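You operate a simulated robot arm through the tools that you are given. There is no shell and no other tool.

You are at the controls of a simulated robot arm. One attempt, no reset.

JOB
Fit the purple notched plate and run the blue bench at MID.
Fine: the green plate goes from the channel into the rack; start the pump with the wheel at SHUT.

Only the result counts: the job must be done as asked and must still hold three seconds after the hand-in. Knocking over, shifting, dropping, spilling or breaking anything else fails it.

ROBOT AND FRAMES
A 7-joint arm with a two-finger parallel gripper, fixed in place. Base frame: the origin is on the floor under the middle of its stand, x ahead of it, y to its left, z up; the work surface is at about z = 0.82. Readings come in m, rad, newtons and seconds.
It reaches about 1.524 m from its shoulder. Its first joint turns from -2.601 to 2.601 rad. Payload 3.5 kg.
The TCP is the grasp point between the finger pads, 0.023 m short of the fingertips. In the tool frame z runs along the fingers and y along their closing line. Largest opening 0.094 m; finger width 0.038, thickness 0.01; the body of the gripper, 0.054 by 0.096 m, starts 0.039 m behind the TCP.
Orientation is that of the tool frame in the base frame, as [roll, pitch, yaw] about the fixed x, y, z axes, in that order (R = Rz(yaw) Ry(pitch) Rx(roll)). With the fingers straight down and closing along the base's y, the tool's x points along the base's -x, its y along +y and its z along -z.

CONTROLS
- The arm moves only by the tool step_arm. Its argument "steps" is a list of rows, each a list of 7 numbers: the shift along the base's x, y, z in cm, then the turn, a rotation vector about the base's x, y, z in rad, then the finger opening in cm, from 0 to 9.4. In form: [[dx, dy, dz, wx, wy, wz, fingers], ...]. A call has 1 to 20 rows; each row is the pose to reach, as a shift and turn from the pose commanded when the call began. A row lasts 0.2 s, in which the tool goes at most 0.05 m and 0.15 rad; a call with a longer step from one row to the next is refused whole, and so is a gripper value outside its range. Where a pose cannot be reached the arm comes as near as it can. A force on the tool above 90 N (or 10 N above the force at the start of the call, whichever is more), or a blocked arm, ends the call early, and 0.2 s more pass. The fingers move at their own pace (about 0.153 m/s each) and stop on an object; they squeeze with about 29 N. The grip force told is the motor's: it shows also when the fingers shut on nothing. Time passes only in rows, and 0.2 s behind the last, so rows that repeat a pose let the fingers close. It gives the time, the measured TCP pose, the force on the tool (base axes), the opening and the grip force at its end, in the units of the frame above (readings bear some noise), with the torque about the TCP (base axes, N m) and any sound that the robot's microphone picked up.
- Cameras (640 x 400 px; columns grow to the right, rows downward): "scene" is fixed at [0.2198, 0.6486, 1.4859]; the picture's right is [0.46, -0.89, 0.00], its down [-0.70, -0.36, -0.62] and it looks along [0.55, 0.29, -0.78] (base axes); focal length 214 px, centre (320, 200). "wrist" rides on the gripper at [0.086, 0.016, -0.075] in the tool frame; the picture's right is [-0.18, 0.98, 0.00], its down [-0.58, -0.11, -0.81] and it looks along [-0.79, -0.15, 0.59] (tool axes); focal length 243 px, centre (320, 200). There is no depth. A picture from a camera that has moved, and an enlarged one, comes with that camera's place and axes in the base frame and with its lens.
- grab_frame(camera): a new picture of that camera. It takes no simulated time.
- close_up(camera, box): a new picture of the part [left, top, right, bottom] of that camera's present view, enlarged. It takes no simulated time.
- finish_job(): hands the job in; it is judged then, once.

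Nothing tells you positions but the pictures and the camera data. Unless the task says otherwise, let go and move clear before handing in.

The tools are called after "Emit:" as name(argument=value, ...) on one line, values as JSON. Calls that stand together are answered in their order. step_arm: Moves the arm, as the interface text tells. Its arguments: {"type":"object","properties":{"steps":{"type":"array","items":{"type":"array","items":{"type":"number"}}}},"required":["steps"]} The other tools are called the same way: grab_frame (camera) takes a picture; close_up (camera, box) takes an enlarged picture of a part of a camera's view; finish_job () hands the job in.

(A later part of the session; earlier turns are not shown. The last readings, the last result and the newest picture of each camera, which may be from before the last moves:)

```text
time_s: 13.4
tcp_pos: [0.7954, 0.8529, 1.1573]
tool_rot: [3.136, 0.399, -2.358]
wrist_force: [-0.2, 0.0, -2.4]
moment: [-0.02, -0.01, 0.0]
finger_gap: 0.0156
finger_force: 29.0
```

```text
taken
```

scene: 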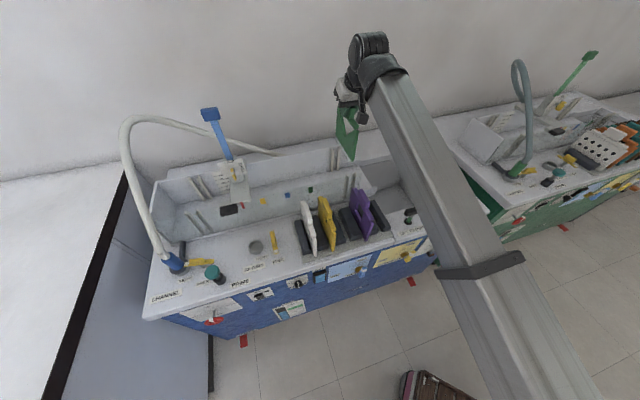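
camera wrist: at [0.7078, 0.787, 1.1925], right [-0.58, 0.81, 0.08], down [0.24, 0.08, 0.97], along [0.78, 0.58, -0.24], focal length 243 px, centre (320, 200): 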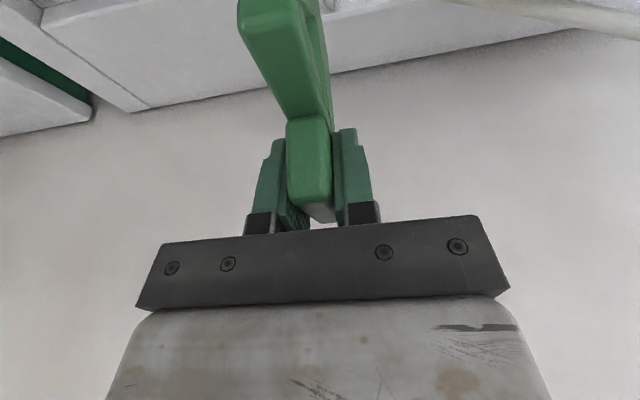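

The green plate is clear of the slot and weighs about 240 g. I'm shifting it sideways to the line of the free end slot, then bringing it back over the rack at height.

Emit:
step_arm(steps=[[1.8, -1.8, 0, 0, 0, 0, 0], [3.67, -3.69, 0, 0, 0, 0, 0], [1.7, -5.7, 0, 0, 0, 0, 0], [-0.5, -7.9, 0, 0, 0, 0, 0], [-2.9, -10.3, 0, 0, 0, 0, 0], [-5.5, -12.9, 0, 0, 0, 0, 0], [-8.1, -15.5, 0, 0, 0, 0, 0], [-10, -17.4, 0, 0, 0, 0, 0], [-11.1, -18.5, 0, 0, 0, 0, 0], [-11.1, -18.5, 0, 0, 0, 0, 0]])

Emit:
grab_frame(camera="wrist")

Emit:
grab_frame(camera="scene")

Emit:
close_up(camera="scene", box=[340, 120, 440, 240])

```text
time_s: 15.6
tcp_pos: [0.686, 0.6671, 1.1576]
tool_rot: [3.135, 0.398, -2.356]
wrist_force: [-0.1, 0.6, -2.5]
moment: [0.02, -0.01, 0.0]
finger_gap: 0.0159
finger_force: 28.6
```

```text
taken
camera wrist: at [0.598, 0.6012, 1.1922], right [-0.58, 0.81, 0.08], down [0.24, 0.08, 0.97], along [0.78, 0.58, -0.24], focal length 243 px, centre (320, 200)
```

wrist: 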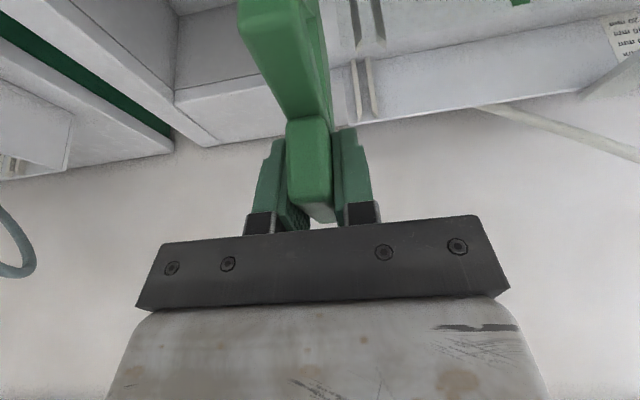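

```text
taken
```

scene: 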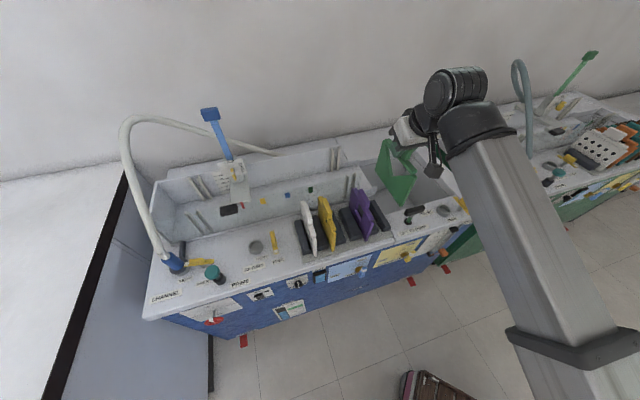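

```text
3.33 times, centred on (390, 180) of scene
camera zoom: at [0.2198, 0.6486, 1.4859], right [0.46, -0.89, 0.0], down [-0.7, -0.36, -0.62], along [0.55, 0.29, -0.78], focal length 715 px, centre (87, 267)
```

zoom: 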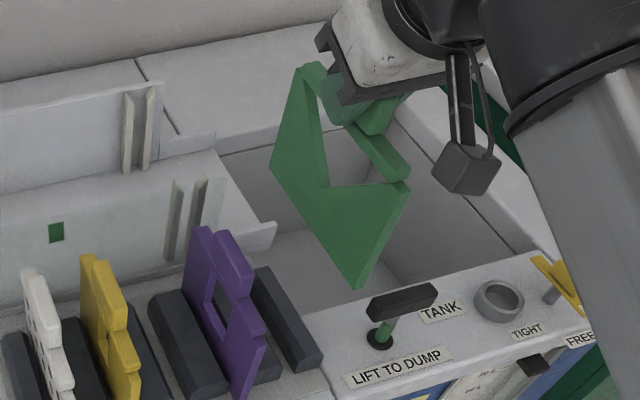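

The plate hangs over the right end of the rack. I'm lowering it to just above the guide blocks to check alignment with the free slot.

Emit:
step_arm(steps=[[0, 0, -3, 0, 0, 0, 0], [0, 0, -6, 0, 0, 0, 0], [0, 0, -9, 0, 0, 0, 0], [0, 0, -11, 0, 0, 0, 0], [0, 0, -12, 0, 0, 0, 0], [0, 0, -12, 0, 0, 0, 0]])

Emit:
close_up(camera="scene", box=[340, 170, 420, 250])

Emit:
close_up(camera="wrist", box=[220, 0, 420, 125])

```text
time_s: 17.0
tcp_pos: [0.6852, 0.6678, 1.0381]
tool_rot: [3.137, 0.401, -2.356]
wrist_force: [0.5, 1.1, -2.1]
moment: [0.0, 0.01, 0.0]
finger_gap: 0.0158
finger_force: 28.8
```

```text
5.00 times, centred on (380, 210) of scene
camera zoom: at [0.2198, 0.6486, 1.4859], right [0.46, -0.89, 0.0], down [-0.7, -0.36, -0.62], along [0.55, 0.29, -0.78], focal length 1072 px, centre (20, 150)
```

zoom: 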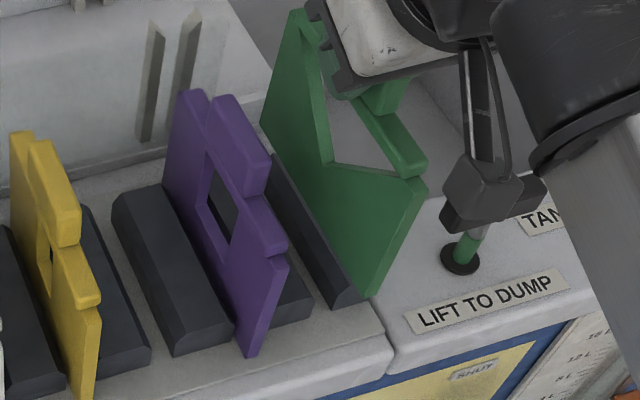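

```text
3.20 times, centred on (320, 62) of wrist
camera zoom: at [0.5974, 0.6015, 1.0728], right [-0.58, 0.81, 0.08], down [0.24, 0.08, 0.97], along [0.78, 0.58, -0.24], focal length 776 px, centre (320, 640)
```

zoom: 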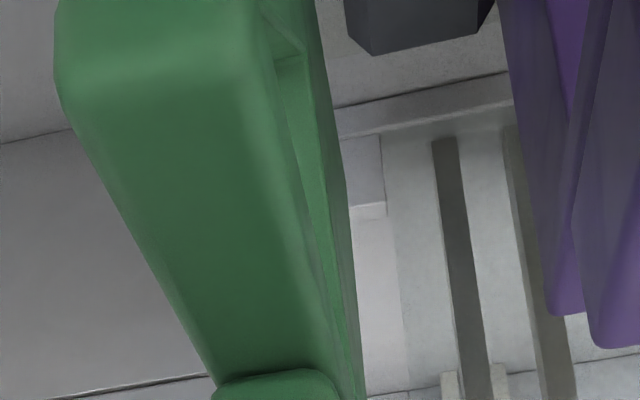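

I'm zooming in on the gap between the two right-hand blocks to compare it with the plate's lower edge before inserting.

Emit:
close_up(camera="scene", box=[375, 205, 423, 235])

Emit:
close_up(camera="scene", box=[365, 195, 429, 245])

Emit:
close_up(camera="wrist", box=[290, 0, 390, 50])

```text
13.33 times, centred on (399, 220) of scene
camera zoom: at [0.2198, 0.6486, 1.4859], right [0.46, -0.89, 0.0], down [-0.7, -0.36, -0.62], along [0.55, 0.29, -0.78], focal length 2860 px, centre (-733, -67)
```

zoom: 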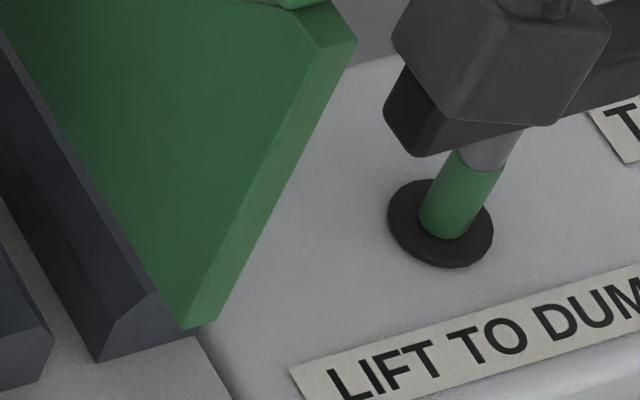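

```text
8.00 times, centred on (397, 220) of scene
camera zoom: at [0.2198, 0.6486, 1.4859], right [0.46, -0.89, 0.0], down [-0.7, -0.36, -0.62], along [0.55, 0.29, -0.78], focal length 1716 px, centre (-296, 40)
```

zoom: 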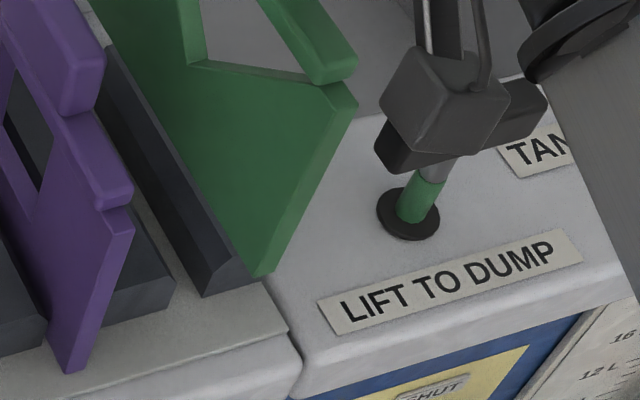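

```text
6.40 times, centred on (340, 25) of wrist
camera zoom: at [0.5974, 0.6015, 1.0728], right [-0.58, 0.81, 0.08], down [0.24, 0.08, 0.97], along [0.78, 0.58, -0.24], focal length 1553 px, centre (192, 1320)
```

zoom: 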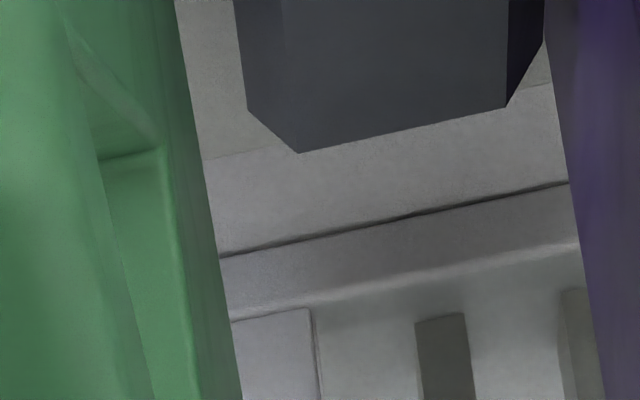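

The plate is centred on the free slot within about 1–2 mm, and the gap is about 18 mm for a plate roughly 8 mm thick. I'm lowering it in and watching the force.

Emit:
step_arm(steps=[[-0.05, 0.05, -1.5, 0, 0, 0, 0], [-0.05, 0.05, -3, 0, 0, 0, 0], [-0.05, 0.05, -4.2, 0, 0, 0, 0], [-0.05, 0.05, -5, 0, 0, 0, 0], [-0.05, 0.05, -5, 0, 0, 0, 0]])

Emit:
close_up(camera="scene", box=[340, 170, 420, 250])

```text
time_s: 18.2
tcp_pos: [0.6837, 0.6676, 0.9863]
tool_rot: [3.137, 0.397, -2.355]
wrist_force: [0.3, -0.3, -2.3]
moment: [-0.01, -0.04, 0.02]
finger_gap: 0.0157
finger_force: 29.6
```

```text
5.00 times, centred on (380, 210) of scene
camera zoom: at [0.2198, 0.6486, 1.4859], right [0.46, -0.89, 0.0], down [-0.7, -0.36, -0.62], along [0.55, 0.29, -0.78], focal length 1072 px, centre (20, 150)
```

zoom: 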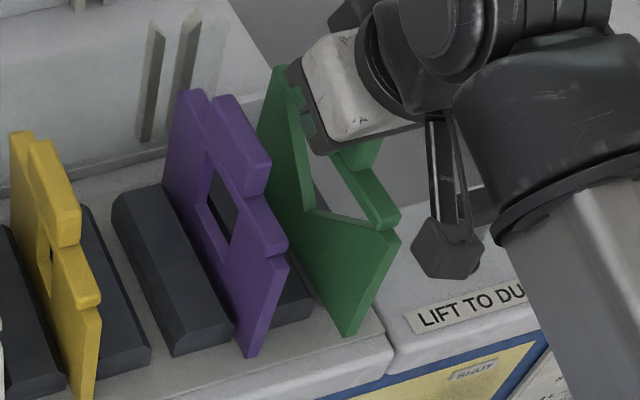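

Comparing with the purple plate, green sits about 2 cm too near the front edge and still about 2 cm above the rack base. I'm sliding it back along the slot, then lowering further.

Emit:
step_arm(steps=[[0.8, 0.8, 0, 0, 0, 0, 0], [1.5, 1.5, 0, 0, 0, 0, 0], [1.5, 1.5, -0.8, 0, 0, 0, 0], [1.5, 1.5, -1.4, 0, 0, 0, 0], [1.5, 1.5, -1.4, 0, 0, 0, 0]])

Emit:
close_up(camera="scene", box=[340, 170, 420, 250])

Emit:
grab_frame(camera="wrist")

```text
time_s: 19.4
tcp_pos: [0.7, 0.6835, 0.9744]
tool_rot: [3.135, 0.399, -2.356]
wrist_force: [0.2, -0.2, -3.2]
moment: [-0.01, 0.01, 0.02]
finger_gap: 0.0159
finger_force: 28.7
```

```text
5.00 times, centred on (380, 210) of scene
camera zoom: at [0.2198, 0.6486, 1.4859], right [0.46, -0.89, 0.0], down [-0.7, -0.36, -0.62], along [0.55, 0.29, -0.78], focal length 1072 px, centre (20, 150)
```

zoom: 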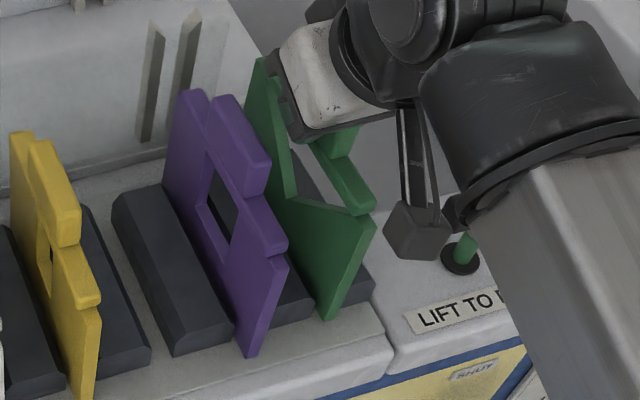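

```text
taken
camera wrist: at [0.6116, 0.6173, 1.0079], right [-0.58, 0.81, 0.08], down [0.24, 0.08, 0.97], along [0.78, 0.58, -0.24], focal length 243 px, centre (320, 200)
```

wrist: 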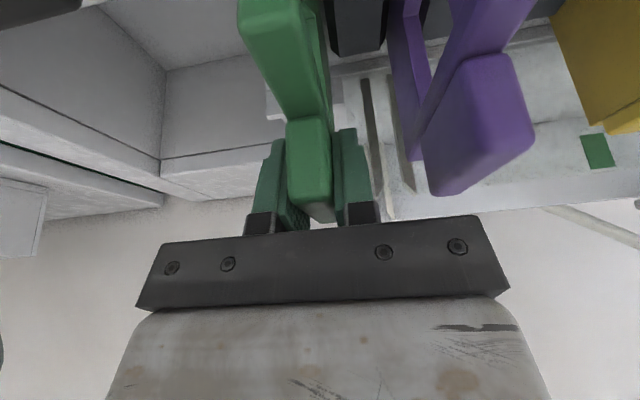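

The plate is seated between the blocks about 1 cm above the rack base. I'm lowering it the rest of the way in small steps.

Emit:
step_arm(steps=[[0, 0, -0.3, 0, 0, 0, 0], [0, 0, -0.6, 0, 0, 0, 0], [0, 0, -0.6, 0, 0, 0, 0]])

Emit:
step_arm(steps=[[0, 0, -0.2, 0, 0, 0, 0], [0, 0, -0.2, 0, 0, 0, 0]])

```text
time_s: 20.2
tcp_pos: [0.6995, 0.6831, 0.9672]
tool_rot: [3.135, 0.397, -2.356]
wrist_force: [0.5, 0.0, -1.6]
moment: [0.0, -0.02, 0.02]
finger_gap: 0.0161
finger_force: 29.1
```

```text
time_s: 20.8
tcp_pos: [0.6997, 0.6839, 0.9661]
tool_rot: [3.137, 0.398, -2.358]
wrist_force: [0.4, 0.1, 12.0]
moment: [-0.67, 0.64, 0.0]
finger_gap: 0.0161
finger_force: 28.8
```

The base contact is felt at z≈0.966. I'm checking the picture before releasing.

Emit:
close_up(camera="scene", box=[340, 170, 420, 250])

Emit:
close_up(camera="wrist", box=[220, 0, 420, 125])

```text
5.00 times, centred on (380, 210) of scene
camera zoom: at [0.2198, 0.6486, 1.4859], right [0.46, -0.89, 0.0], down [-0.7, -0.36, -0.62], along [0.55, 0.29, -0.78], focal length 1072 px, centre (20, 150)
```

zoom: 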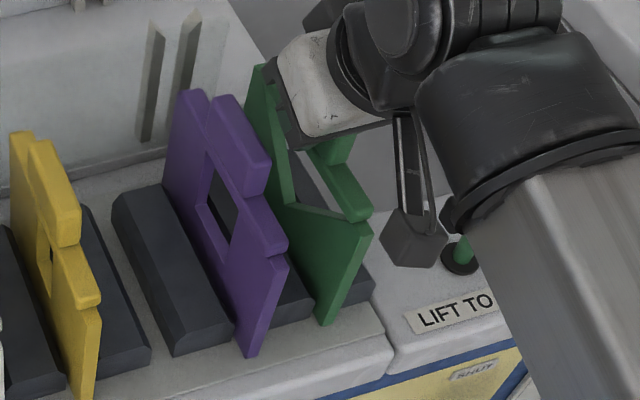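

```text
3.20 times, centred on (320, 62) of wrist
camera zoom: at [0.6113, 0.6172, 1.001], right [-0.58, 0.81, 0.08], down [0.24, 0.08, 0.97], along [0.78, 0.58, -0.24], focal length 776 px, centre (320, 640)
```

zoom: 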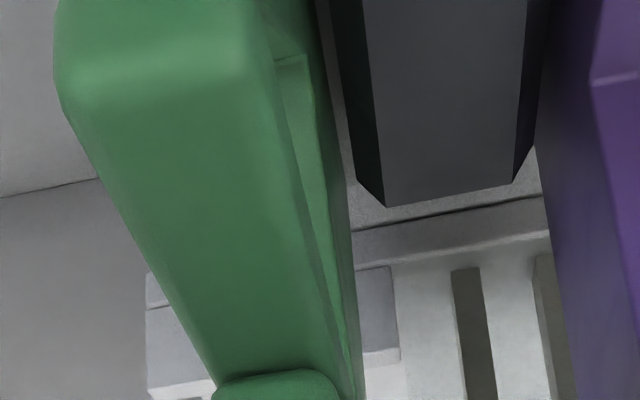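

The plate's bottom edge is on the rack base line. I'm opening gently and lifting away.

Emit:
step_arm(steps=[[0, 0, 0.1, 0, 0, 0, 1.8], [0, 0, 0.1, 0, 0, 0, 2.4], [0, 0, 0.1, 0, 0, 0, 3.4], [0, 0, 0.1, 0, 0, 0, 4], [0, 0, 1, 0, 0, 0, 4], [0, 0, 3, 0, 0, 0, 4], [0, 0, 6, 0, 0, 0, 4], [0, 0, 10, 0, 0, 0, 4], [0, 0, 13, 0, 0, 0, 4], [0, 0, 13, 0, 0, 0, 4]])

Emit:
grab_frame(camera="scene")

Emit:
close_up(camera="scene", box=[290, 140, 420, 260])

Emit:
grab_frame(camera="wrist")

```text
time_s: 23.0
tcp_pos: [0.6991, 0.6837, 1.0957]
tool_rot: [3.136, 0.397, -2.357]
wrist_force: [-0.2, 0.1, 0.3]
moment: [-0.04, 0.0, -0.01]
finger_gap: 0.04
finger_force: 0.0
```

```text
taken
```

scene: 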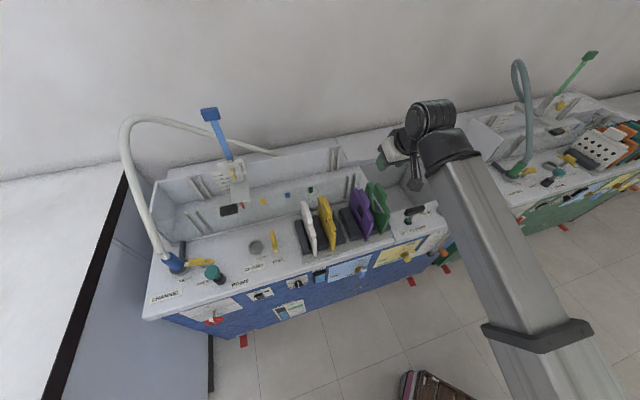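

```text
3.33 times, centred on (355, 200) of scene
camera zoom: at [0.2198, 0.6486, 1.4859], right [0.46, -0.89, 0.0], down [-0.7, -0.36, -0.62], along [0.55, 0.29, -0.78], focal length 715 px, centre (203, 200)
```

zoom: 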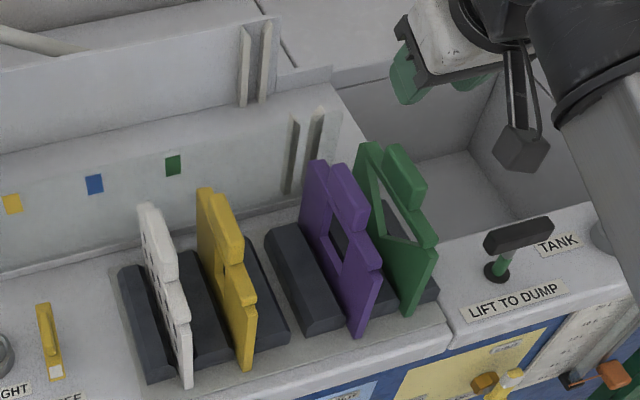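

```text
taken
camera wrist: at [0.612, 0.6179, 1.13], right [-0.58, 0.81, 0.08], down [0.24, 0.08, 0.97], along [0.78, 0.58, -0.24], focal length 243 px, centre (320, 200)
```

wrist: 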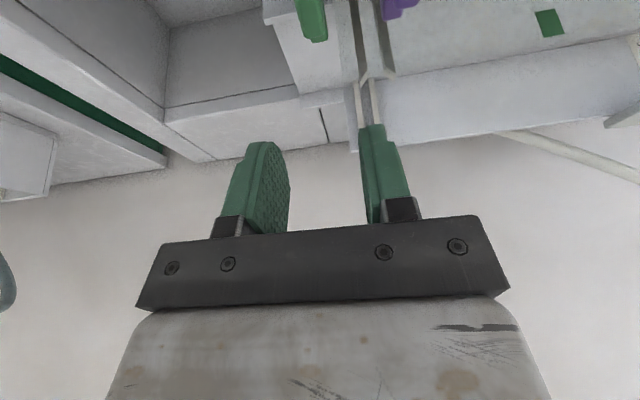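

The green plate stands in the rack slot and I'm clear of it. I'm comparing the purple and green plates closely to get the purple grip pose to the millimetre.

Emit:
close_up(camera="scene", box=[370, 180, 434, 240])

Emit:
close_up(camera="scene", box=[350, 185, 414, 245])

Emit:
close_up(camera="scene", box=[320, 130, 400, 200])

```text
6.67 times, centred on (402, 210) of scene
camera zoom: at [0.2198, 0.6486, 1.4859], right [0.46, -0.89, 0.0], down [-0.7, -0.36, -0.62], along [0.55, 0.29, -0.78], focal length 1430 px, centre (-227, 133)
```

zoom: 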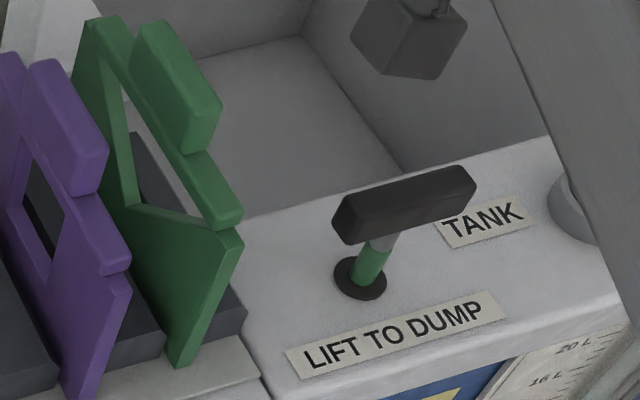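

```text
6.67 times, centred on (382, 215) of scene
camera zoom: at [0.2198, 0.6486, 1.4859], right [0.46, -0.89, 0.0], down [-0.7, -0.36, -0.62], along [0.55, 0.29, -0.78], focal length 1430 px, centre (-93, 100)
```

zoom: 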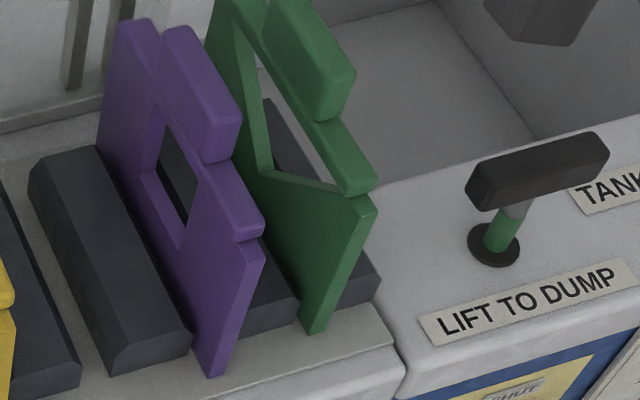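

```text
5.71 times, centred on (360, 165) of scene
camera zoom: at [0.2198, 0.6486, 1.4859], right [0.46, -0.89, 0.0], down [-0.7, -0.36, -0.62], along [0.55, 0.29, -0.78], focal length 1226 px, centre (91, 400)
```

zoom: 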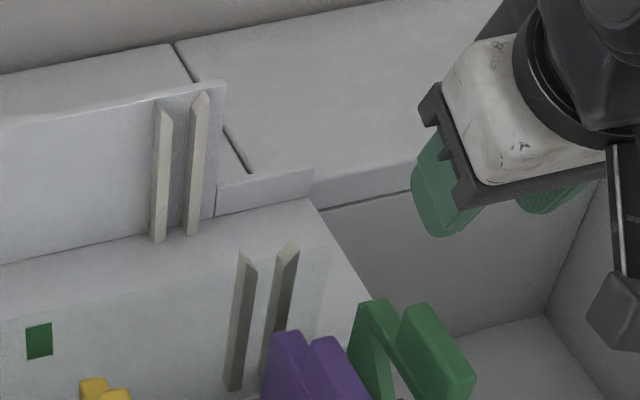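

Purple's equivalent grip pose works out to about u=-0.049, w=0.970, z=0.967. I'm moving above it and descending part way to verify.

Emit:
step_arm(steps=[[-2.5, 1.9, 0, 0, 0, 0, 4.2], [-4.88, 3.74, 0, 0, 0, 0, 4.2], [-4.88, 3.74, -3, 0, 0, 0, 4.2], [-4.88, 3.74, -6, 0, 0, 0, 4.2], [-4.88, 3.74, -6, 0, 0, 0, 4.2]])

Emit:
grab_frame(camera="wrist")

Emit:
close_up(camera="wrist", box=[220, 60, 420, 240])

```text
time_s: 24.2
tcp_pos: [0.651, 0.7201, 1.0347]
tool_rot: [3.137, 0.4, -2.358]
wrist_force: [-0.2, 1.1, -0.3]
moment: [0.02, -0.02, 0.0]
finger_gap: 0.0421
finger_force: 0.1
```

```text
taken
camera wrist: at [0.563, 0.6552, 1.0704], right [-0.58, 0.81, 0.08], down [0.24, 0.08, 0.97], along [0.78, 0.58, -0.24], focal length 243 px, centre (320, 200)
```

wrist: 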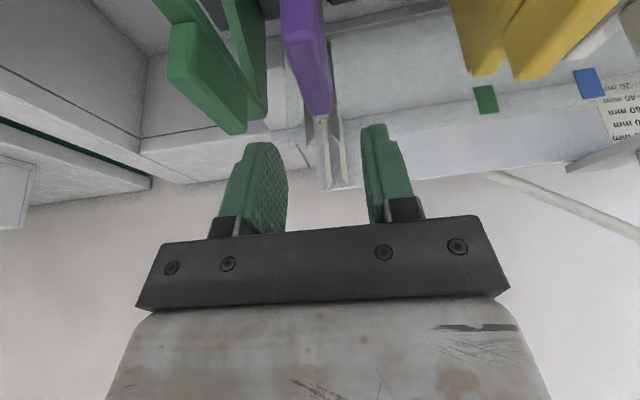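

```text
2.22 times, centred on (320, 150) of wrist
camera zoom: at [0.563, 0.6552, 1.0704], right [-0.58, 0.81, 0.08], down [0.24, 0.08, 0.97], along [0.78, 0.58, -0.24], focal length 539 px, centre (320, 311)
```

zoom: 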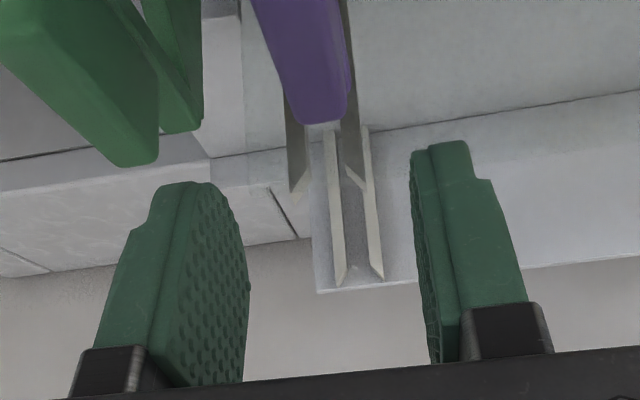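

Alignment looks good. I'm descending to the tab.

Emit:
step_arm(steps=[[0, 0, -2.5, 0, 0, 0, 4.2], [0, 0, -5, 0, 0, 0, 4.2], [0, 0, -6.4, 0, 0, 0, 4.2], [0, 0, -6.8, 0, 0, 0, 4.2], [0, 0, -6.8, 0, 0, 0, 4.2]])

Emit:
grab_frame(camera="wrist")

Emit:
close_up(camera="wrist", box=[240, 90, 400, 240])

```text
time_s: 25.4
tcp_pos: [0.652, 0.721, 0.9678]
tool_rot: [3.136, 0.399, -2.356]
wrist_force: [0.2, 0.4, 0.0]
moment: [-0.02, 0.01, -0.01]
finger_gap: 0.0421
finger_force: 0.0
```

```text
taken
camera wrist: at [0.5633, 0.6549, 1.0022], right [-0.58, 0.81, 0.08], down [0.24, 0.08, 0.97], along [0.78, 0.58, -0.24], focal length 243 px, centre (320, 200)
```

wrist: 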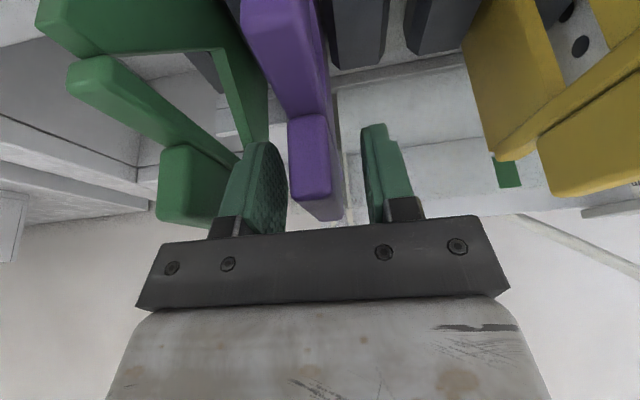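

```text
2.67 times, centred on (320, 165) of wrist
camera zoom: at [0.5633, 0.6549, 1.0022], right [-0.58, 0.81, 0.08], down [0.24, 0.08, 0.97], along [0.78, 0.58, -0.24], focal length 647 px, centre (320, 293)
```

zoom: 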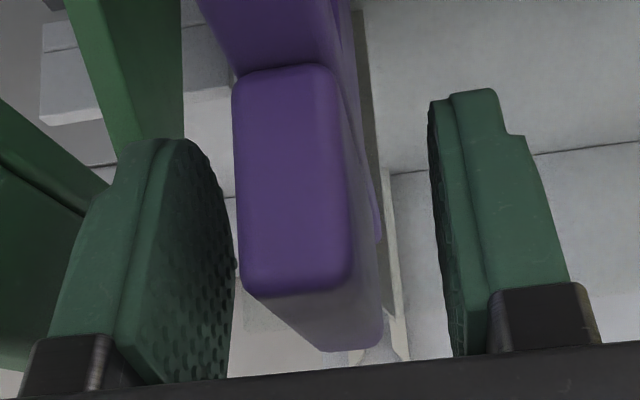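

The view nearly matches the green grip, so I'm applying a small correction of 3 mm deeper and 1.5 mm lower. Then I close on the purple tab.

Emit:
step_arm(steps=[[0.2, 0.2, -0.15, 0, 0, 0, 4.2], [0.2, 0.2, -0.15, 0, 0, 0, 3], [0.2, 0.2, -0.15, 0, 0, 0, 2], [0.2, 0.2, -0.15, 0, 0, 0, 0], [0.2, 0.2, -0.15, 0, 0, 0, 0], [0.2, 0.2, -0.15, 0, 0, 0, 0]])

Emit:
grab_frame(camera="wrist")

Emit:
close_up(camera="wrist", box=[240, 90, 400, 240])

```text
time_s: 26.8
tcp_pos: [0.6527, 0.7243, 0.9661]
tool_rot: [3.137, 0.398, -2.356]
wrist_force: [0.5, 0.1, 0.0]
moment: [0.04, -0.13, -0.04]
finger_gap: 0.0159
finger_force: 29.0
```

```text
taken
camera wrist: at [0.5656, 0.6568, 1.0006], right [-0.58, 0.81, 0.08], down [0.24, 0.08, 0.97], along [0.78, 0.58, -0.24], focal length 243 px, centre (320, 200)
```

wrist: 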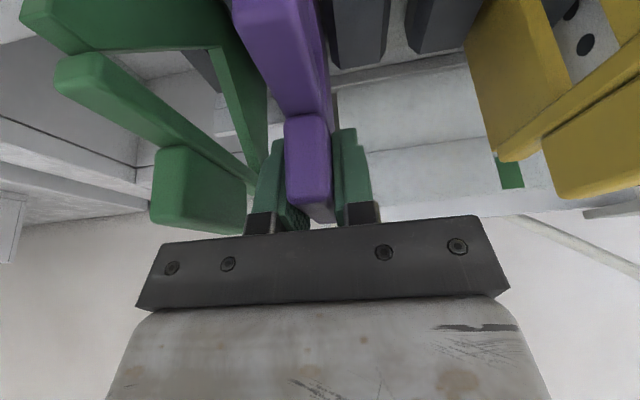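

```text
2.67 times, centred on (320, 165) of wrist
camera zoom: at [0.5656, 0.6568, 1.0006], right [-0.58, 0.81, 0.08], down [0.24, 0.08, 0.97], along [0.78, 0.58, -0.24], focal length 647 px, centre (320, 293)
```

zoom: 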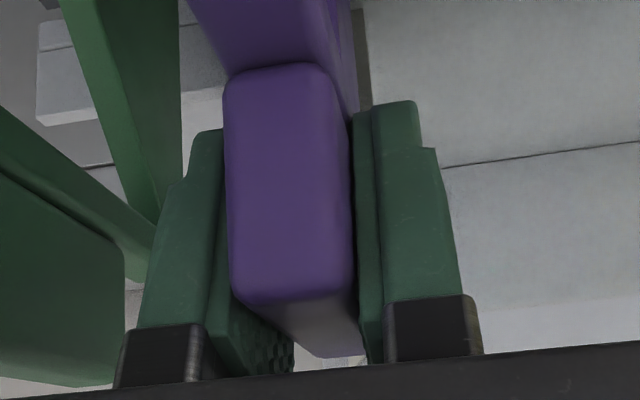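

Purple is gripped the same way. I'm lifting it straight up clear of the rack.

Emit:
step_arm(steps=[[0, 0, 1, 0, 0, 0, 0], [0, 0, 3, 0, 0, 0, 0], [0, 0, 6, 0, 0, 0, 0], [0, 0, 9, 0, 0, 0, 0], [0, 0, 12, 0, 0, 0, 0], [0, 0, 15, 0, 0, 0, 0], [0, 0, 18, 0, 0, 0, 0], [0, 0, 19, 0, 0, 0, 0], [0, 0, 19, 0, 0, 0, 0]])

Emit:
grab_frame(camera="scene")

Emit:
close_up(camera="scene", box=[290, 130, 420, 250])

Emit:
close_up(camera="wrist", box=[240, 0, 440, 125])

```text
time_s: 28.8
tcp_pos: [0.6523, 0.7225, 1.1562]
tool_rot: [3.136, 0.396, -2.356]
wrist_force: [1.1, -0.3, -1.9]
moment: [-0.02, 0.01, 0.0]
finger_gap: 0.0158
finger_force: 28.7
```

```text
taken
```

scene: 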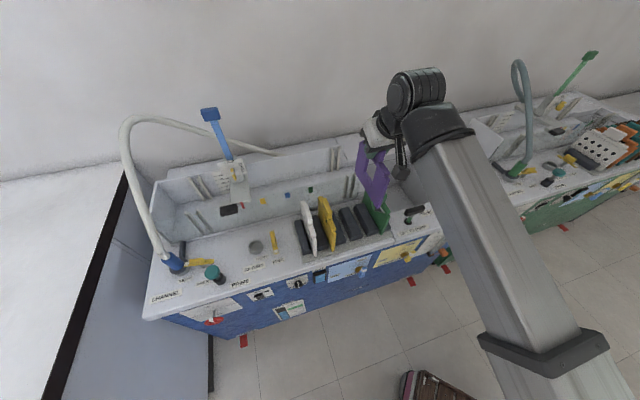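

```text
3.33 times, centred on (355, 190) of scene
camera zoom: at [0.2198, 0.6486, 1.4859], right [0.46, -0.89, 0.0], down [-0.7, -0.36, -0.62], along [0.55, 0.29, -0.78], focal length 715 px, centre (203, 233)
```

zoom: 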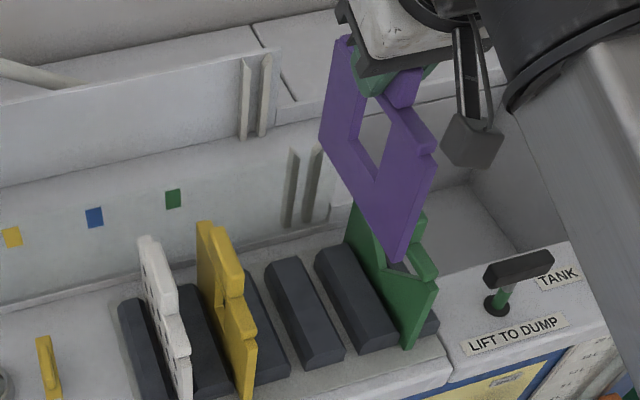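

```text
3.20 times, centred on (340, 62) of wrist
camera zoom: at [0.5645, 0.6566, 1.1912], right [-0.58, 0.81, 0.08], down [0.24, 0.08, 0.97], along [0.78, 0.58, -0.24], focal length 776 px, centre (256, 640)
```

zoom: 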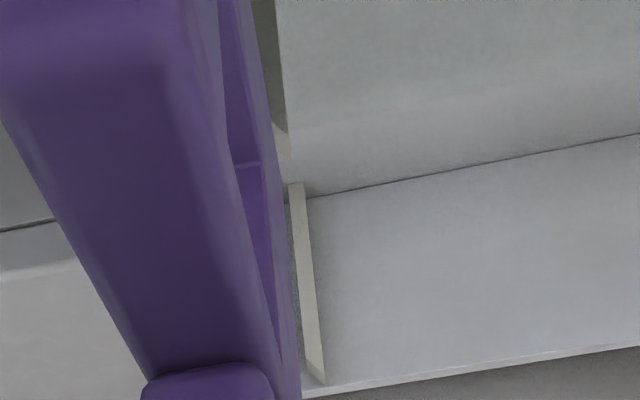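

The purple plate is clear. I'm carrying it over the channel slot at height and lowering to just above the ribs.

Emit:
step_arm(steps=[[3, 2.7, 0, 0, 0, 0, 0], [6, 5.4, 0, 0, 0, 0, 0], [9, 8.1, 0, 0, 0, 0, 0], [12, 10.8, 0, 0, 0, 0, 0], [14.33, 13.01, 0, 0, 0, 0, 0], [14.33, 13.01, -2.5, 0, 0, 0, 0], [14.33, 13.01, -4.5, 0, 0, 0, 0], [14.33, 13.01, -4.5, 0, 0, 0, 0]])

Emit:
close_up(camera="scene", box=[310, 120, 400, 200])

Emit:
close_up(camera="scene", box=[325, 160, 375, 205])

Emit:
grab_frame(camera="wrist")

```text
time_s: 30.6
tcp_pos: [0.7962, 0.8528, 1.1109]
tool_rot: [3.136, 0.399, -2.356]
wrist_force: [0.0, 0.2, -1.9]
moment: [0.01, 0.02, -0.03]
finger_gap: 0.0157
finger_force: 29.1
```

```text
5.00 times, centred on (355, 160) of scene
camera zoom: at [0.2198, 0.6486, 1.4859], right [0.46, -0.89, 0.0], down [-0.7, -0.36, -0.62], along [0.55, 0.29, -0.78], focal length 1072 px, centre (145, 400)
```

zoom: 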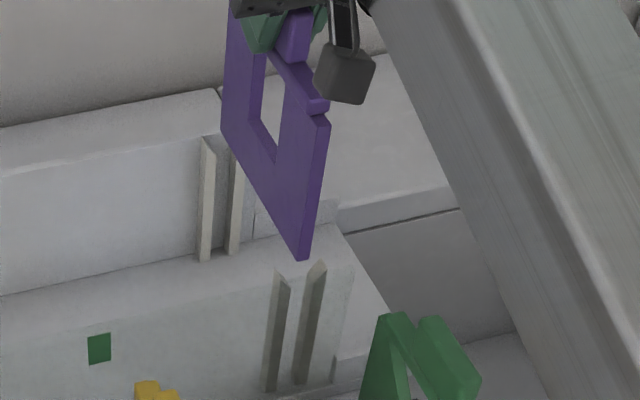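

```text
8.89 times, centred on (350, 182) of scene
camera zoom: at [0.2198, 0.6486, 1.4859], right [0.46, -0.89, 0.0], down [-0.7, -0.36, -0.62], along [0.55, 0.29, -0.78], focal length 1906 px, centre (53, 356)
```

zoom: 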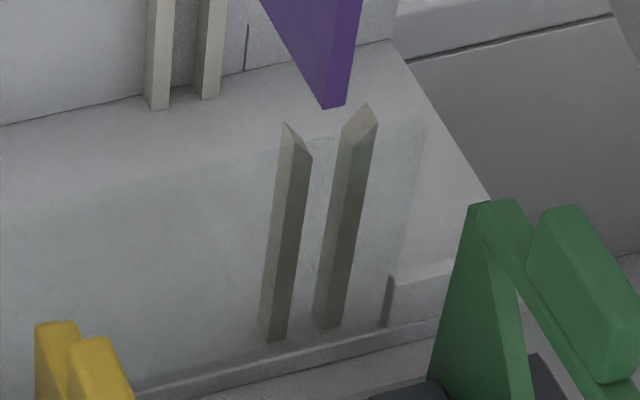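

```text
taken
camera wrist: at [0.7082, 0.7867, 1.1457], right [-0.58, 0.81, 0.08], down [0.24, 0.08, 0.97], along [0.78, 0.58, -0.24], focal length 243 px, centre (320, 200)
```

wrist: 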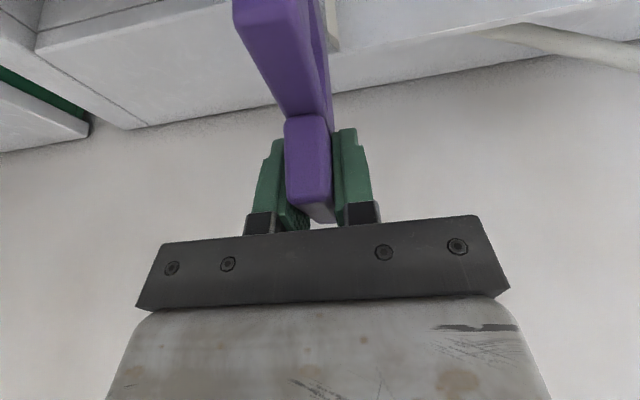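

The plate lines up with the slot: rib gap centre u≈-0.040, and its near edge matches green's old position within about 1 mm. I'm lowering slowly into the ribs with force checks.

Emit:
step_arm(steps=[[0.05, 0.05, -1, 0, 0, 0, 0], [0.05, 0.05, -2, 0, 0, 0, 0], [0.05, 0.05, -3, 0, 0, 0, 0], [0.05, 0.05, -3.5, 0, 0, 0, 0], [0.05, 0.05, -3.5, 0, 0, 0, 0]])

Emit:
close_up(camera="scene", box=[325, 140, 385, 205])

```text
time_s: 31.8
tcp_pos: [0.7972, 0.8534, 1.075]
tool_rot: [3.136, 0.399, -2.356]
wrist_force: [-0.4, 0.2, -2.4]
moment: [0.03, 0.02, -0.03]
finger_gap: 0.0158
finger_force: 28.6
```

```text
6.15 times, centred on (355, 172) of scene
camera zoom: at [0.2198, 0.6486, 1.4859], right [0.46, -0.89, 0.0], down [-0.7, -0.36, -0.62], along [0.55, 0.29, -0.78], focal length 1320 px, centre (105, 369)
```

zoom: 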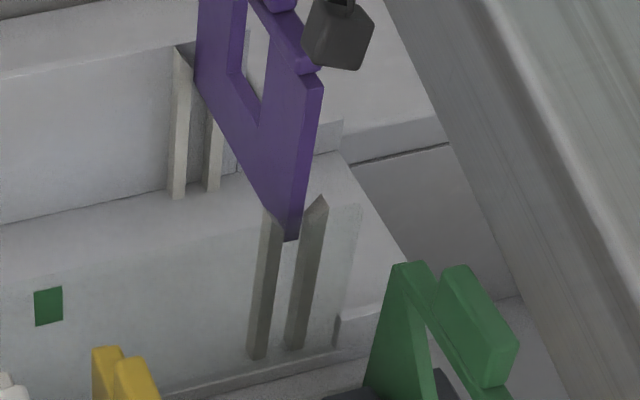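

The lower edge has entered both rib pairs with no contact force. I'm continuing down.

Emit:
step_arm(steps=[[0, 0, -1, 0, 0, 0, 0], [0, 0, -2, 0, 0, 0, 0], [0, 0, -3, 0, 0, 0, 0], [0, 0, -3, 0, 0, 0, 0]])

Emit:
step_arm(steps=[[0, 0, -1, 0, 0, 0, 0], [0, 0, -2, 0, 0, 0, 0], [0, 0, -3, 0, 0, 0, 0], [0, 0, -4, 0, 0, 0, 0], [0, 0, -5, 0, 0, 0, 0], [0, 0, -5, 0, 0, 0, 0]])

Emit:
close_up(camera="scene", box=[325, 140, 385, 205])

```text
time_s: 32.8
tcp_pos: [0.7967, 0.8533, 1.0454]
tool_rot: [3.136, 0.398, -2.356]
wrist_force: [-0.2, 0.0, -2.4]
moment: [0.02, -0.03, -0.03]
finger_gap: 0.0159
finger_force: 29.6
```

```text
time_s: 34.2
tcp_pos: [0.7972, 0.8536, 0.9964]
tool_rot: [3.136, 0.4, -2.357]
wrist_force: [0.6, 0.8, -2.3]
moment: [-0.04, -0.01, -0.02]
finger_gap: 0.0157
finger_force: 28.9
```

```text
6.15 times, centred on (355, 172) of scene
camera zoom: at [0.2198, 0.6486, 1.4859], right [0.46, -0.89, 0.0], down [-0.7, -0.36, -0.62], along [0.55, 0.29, -0.78], focal length 1320 px, centre (105, 369)
```

zoom: 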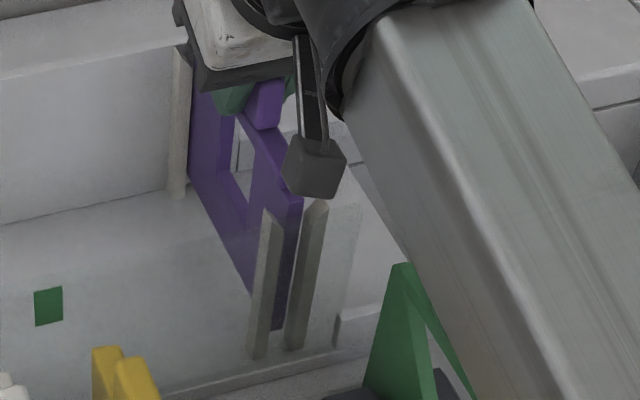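

It's sliding in freely with about 18 mm left to the channel floor. I'm finishing in small steps until the seat contact is felt.

Emit:
step_arm(steps=[[0, 0, -0.5, 0, 0, 0, 0], [0, 0, -1, 0, 0, 0, 0], [0, 0, -1.5, 0, 0, 0, 0], [0, 0, -1.5, 0, 0, 0, 0]])

Emit:
step_arm(steps=[[0, 0, -0.2, 0, 0, 0, 0], [0, 0, -0.2, 0, 0, 0, 0]])

Emit:
step_arm(steps=[[0, 0, -0.15, 0, 0, 0, 0], [0, 0, -0.15, 0, 0, 0, 0]])

```text
time_s: 35.2
tcp_pos: [0.7971, 0.8528, 0.982]
tool_rot: [3.136, 0.397, -2.355]
wrist_force: [-0.7, 0.2, -1.9]
moment: [0.0, -0.02, 0.02]
finger_gap: 0.0156
finger_force: 29.5
```

```text
time_s: 35.8
tcp_pos: [0.7966, 0.8533, 0.9791]
tool_rot: [3.136, 0.398, -2.358]
wrist_force: [-0.4, -0.4, -3.1]
moment: [0.0, 0.02, 0.01]
finger_gap: 0.0157
finger_force: 29.1
```

```text
time_s: 36.4
tcp_pos: [0.7967, 0.8536, 0.9774]
tool_rot: [3.137, 0.398, -2.357]
wrist_force: [-0.7, 0.0, -2.4]
moment: [0.01, -0.05, -0.01]
finger_gap: 0.0159
finger_force: 29.0
```

Emit:
step_arm(steps=[[0, 0, -0.15, 0, 0, 0, 0], [0, 0, -0.15, 0, 0, 0, 0]])

Emit:
step_arm(steps=[[0, 0, -0.15, 0, 0, 0, 0], [0, 0, -0.15, 0, 0, 0, 0]])

```text
time_s: 37.0
tcp_pos: [0.7966, 0.8532, 0.976]
tool_rot: [3.133, 0.402, -2.355]
wrist_force: [-0.1, 1.5, 6.6]
moment: [-0.38, 0.45, -0.04]
finger_gap: 0.0156
finger_force: 29.0
```

```text
time_s: 37.6
tcp_pos: [0.7972, 0.8536, 0.9778]
tool_rot: [3.138, 0.402, -2.357]
wrist_force: [-1.3, 0.6, 23.0]
moment: [-0.2, 0.31, -0.04]
finger_gap: 0.0161
finger_force: 29.2
```

The seat contact is firm, about 25 N with the moment evened out. I'm relieving the push, releasing and backing straight up.

Emit:
step_arm(steps=[[0, 0, 0.15, 0, 0, 0, 0], [0, 0, 0.15, 0, 0, 0, 1.8], [0, 0, 0.15, 0, 0, 0, 2.4], [0, 0, 0.15, 0, 0, 0, 3.4], [0, 0, 0.15, 0, 0, 0, 4.2], [0, 0, 1, 0, 0, 0, 4.2], [0, 0, 3, 0, 0, 0, 4.2], [0, 0, 6, 0, 0, 0, 4.2], [0, 0, 10, 0, 0, 0, 4.2], [0, 0, 13, 0, 0, 0, 4.2], [0, 0, 16, 0, 0, 0, 4.2], [0, 0, 16, 0, 0, 0, 4.2]])

Emit:
grab_frame(camera="scene")

Emit:
close_up(camera="scene", box=[310, 120, 420, 220])

Emit:
grab_frame(camera="wrist")

```text
time_s: 40.2
tcp_pos: [0.7957, 0.8522, 1.1337]
tool_rot: [3.135, 0.398, -2.357]
wrist_force: [-0.7, -0.1, -0.1]
moment: [-0.02, 0.02, -0.01]
finger_gap: 0.042
finger_force: 0.0
```

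```text
taken
```

scene: 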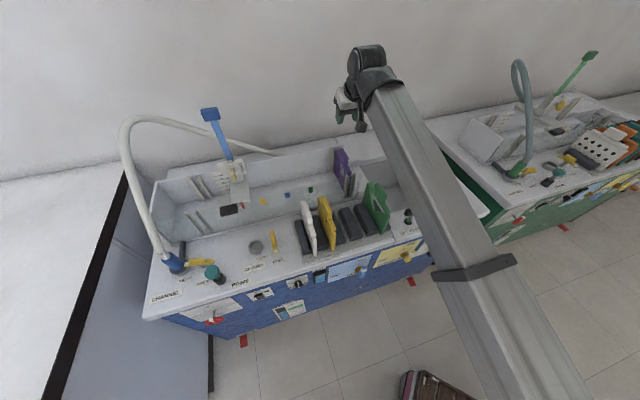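

```text
4.00 times, centred on (365, 170) of scene
camera zoom: at [0.2198, 0.6486, 1.4859], right [0.46, -0.89, 0.0], down [-0.7, -0.36, -0.62], along [0.55, 0.29, -0.78], focal length 858 px, centre (140, 320)
```

zoom: 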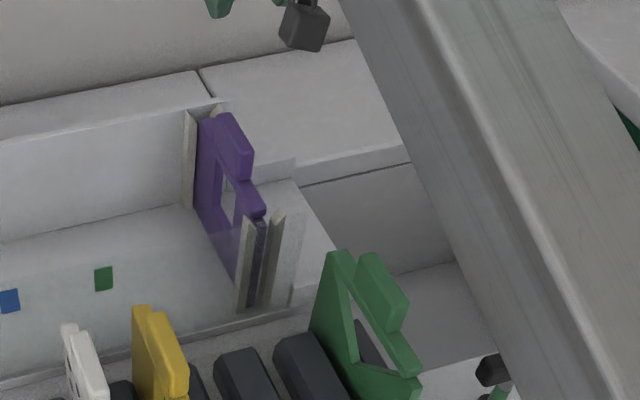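

```text
taken
camera wrist: at [0.709, 0.7871, 1.1689], right [-0.58, 0.81, 0.08], down [0.24, 0.08, 0.97], along [0.78, 0.58, -0.24], focal length 243 px, centre (320, 200)
```

wrist: 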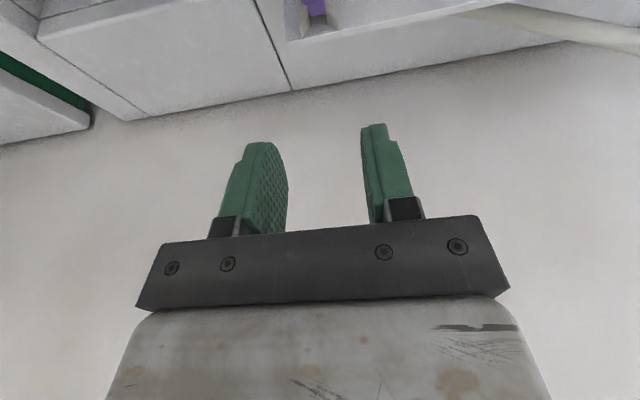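

Purple stands in the channel slot. I'm comparing it at the same zoom as the earlier green view to confirm that it seats equally.

Emit:
close_up(camera="scene", box=[325, 140, 381, 195])

Emit:
close_up(camera="scene", box=[340, 185, 412, 245])

```text
7.27 times, centred on (353, 168) of scene
camera zoom: at [0.2198, 0.6486, 1.4859], right [0.46, -0.89, 0.0], down [-0.7, -0.36, -0.62], along [0.55, 0.29, -0.78], focal length 1560 px, centre (80, 436)
```

zoom: 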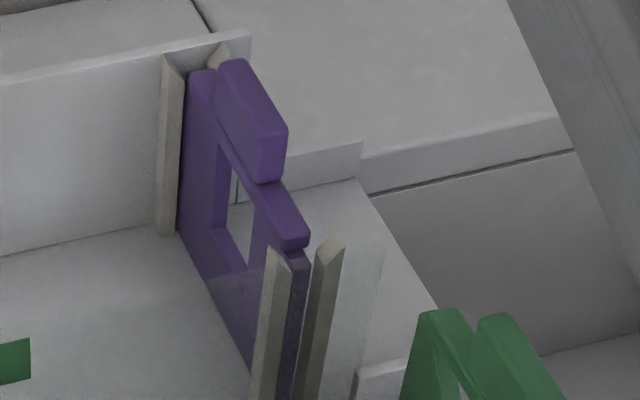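

```text
6.67 times, centred on (376, 215) of scene
camera zoom: at [0.2198, 0.6486, 1.4859], right [0.46, -0.89, 0.0], down [-0.7, -0.36, -0.62], along [0.55, 0.29, -0.78], focal length 1430 px, centre (-53, 100)
```

zoom: 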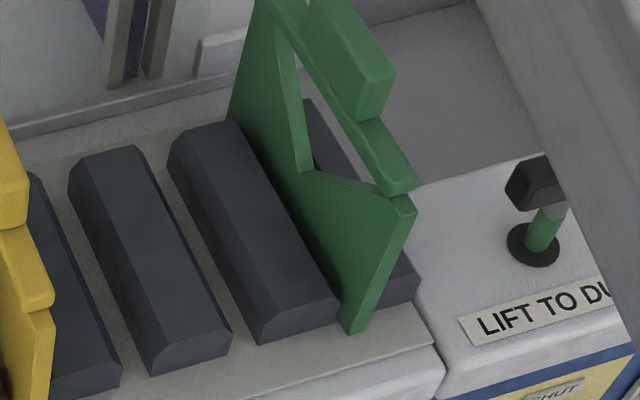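

Both plates are in place: purple in the channel slot, seated like green was, and green in the rack. Next I retract to the front of the bench to view and operate the front panel.

Emit:
step_arm(steps=[[-2.6, -2.5, 0, 0, 0, 0, 4], [-5.2, -5, 0, 0, 0, 0, 4], [-7.8, -7.5, 0, 0, 0, 0, 4], [-10.4, -10, 0, 0, 0, 0, 4], [-13, -12.5, 0, 0, 0, 0, 3], [-15.6, -15, 0, 0, 0, 0, 3], [-18.2, -17.5, 0, 0, 0, 0, 2], [-20.8, -20, 0, 0, 0, 0, 2], [-23.5, -22.5, 0, 0, 0, 0, 2], [-26.6, -25.2, 0, 0, 0, 0, 2]])

Emit:
grab_frame(camera="scene")

```text
time_s: 42.4
tcp_pos: [0.529, 0.6017, 1.1339]
tool_rot: [3.137, 0.399, -2.356]
wrist_force: [-0.4, 0.6, -0.2]
moment: [0.0, 0.0, -0.01]
finger_gap: 0.0199
finger_force: 0.1
```

```text
taken
```

scene: 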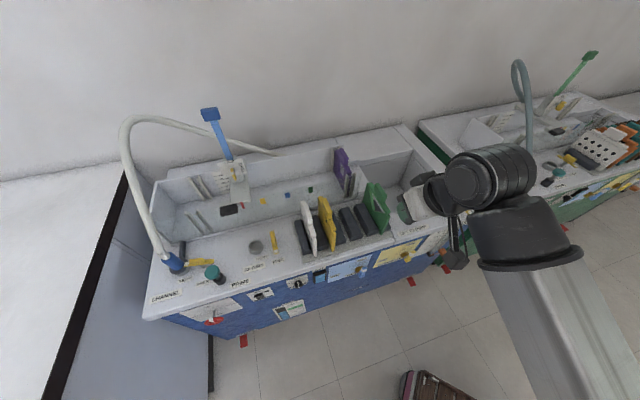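

I'm tilting the hand further toward horizontal, coming back in front of the bench and moving left for a front view.

Emit:
step_arm(steps=[[-2, 0, -0.5, 0.045, -0.045, 0, 2], [-4, 0, -1.5, 0.09, -0.09, 0, 2], [-6, 0, -2.5, 0.135, -0.135, 0, 2], [-8, -0.3, -3.5, 0.18, -0.18, 0, 2], [-10, -0.6, -4.5, 0.225, -0.225, 0, 2], [-12, -0.9, -6, 0.27, -0.27, 0, 2], [-14, -1.2, -7.5, 0.315, -0.315, 0, 2], [-15.6, -1.5, -8.5, 0.354, -0.354, 0, 2], [-15.6, -1.5, -8.5, 0.354, -0.354, 0, 2]])

Emit:
grab_frame(camera="wrist")

Emit:
grab_frame(camera="scene")

```text
time_s: 44.4
tcp_pos: [0.3741, 0.5863, 1.0501]
tool_rot: [3.137, 0.9, -2.358]
wrist_force: [0.7, 0.6, -0.9]
moment: [-0.03, 0.0, 0.0]
finger_gap: 0.02
finger_force: 0.1
```

```text
taken
camera wrist: at [0.2839, 0.5175, 1.028], right [-0.62, 0.77, 0.15], down [-0.11, -0.27, 0.96], along [0.78, 0.57, 0.25], focal length 243 px, centre (320, 200)
```

wrist: 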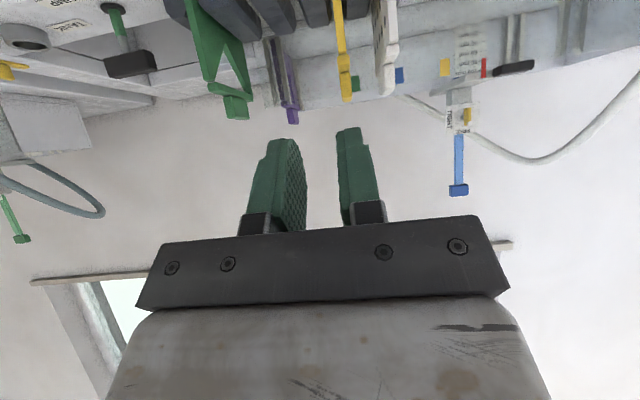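

```text
taken
```

scene: 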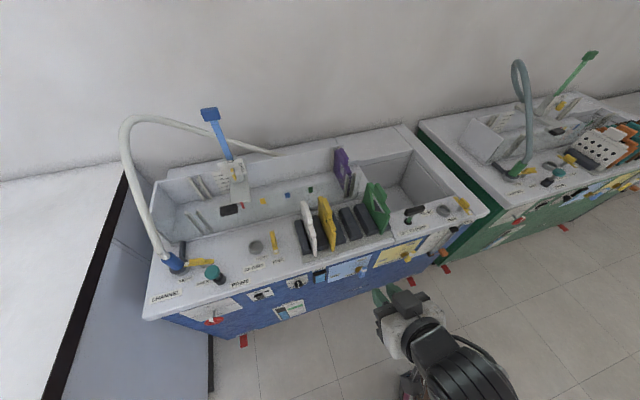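

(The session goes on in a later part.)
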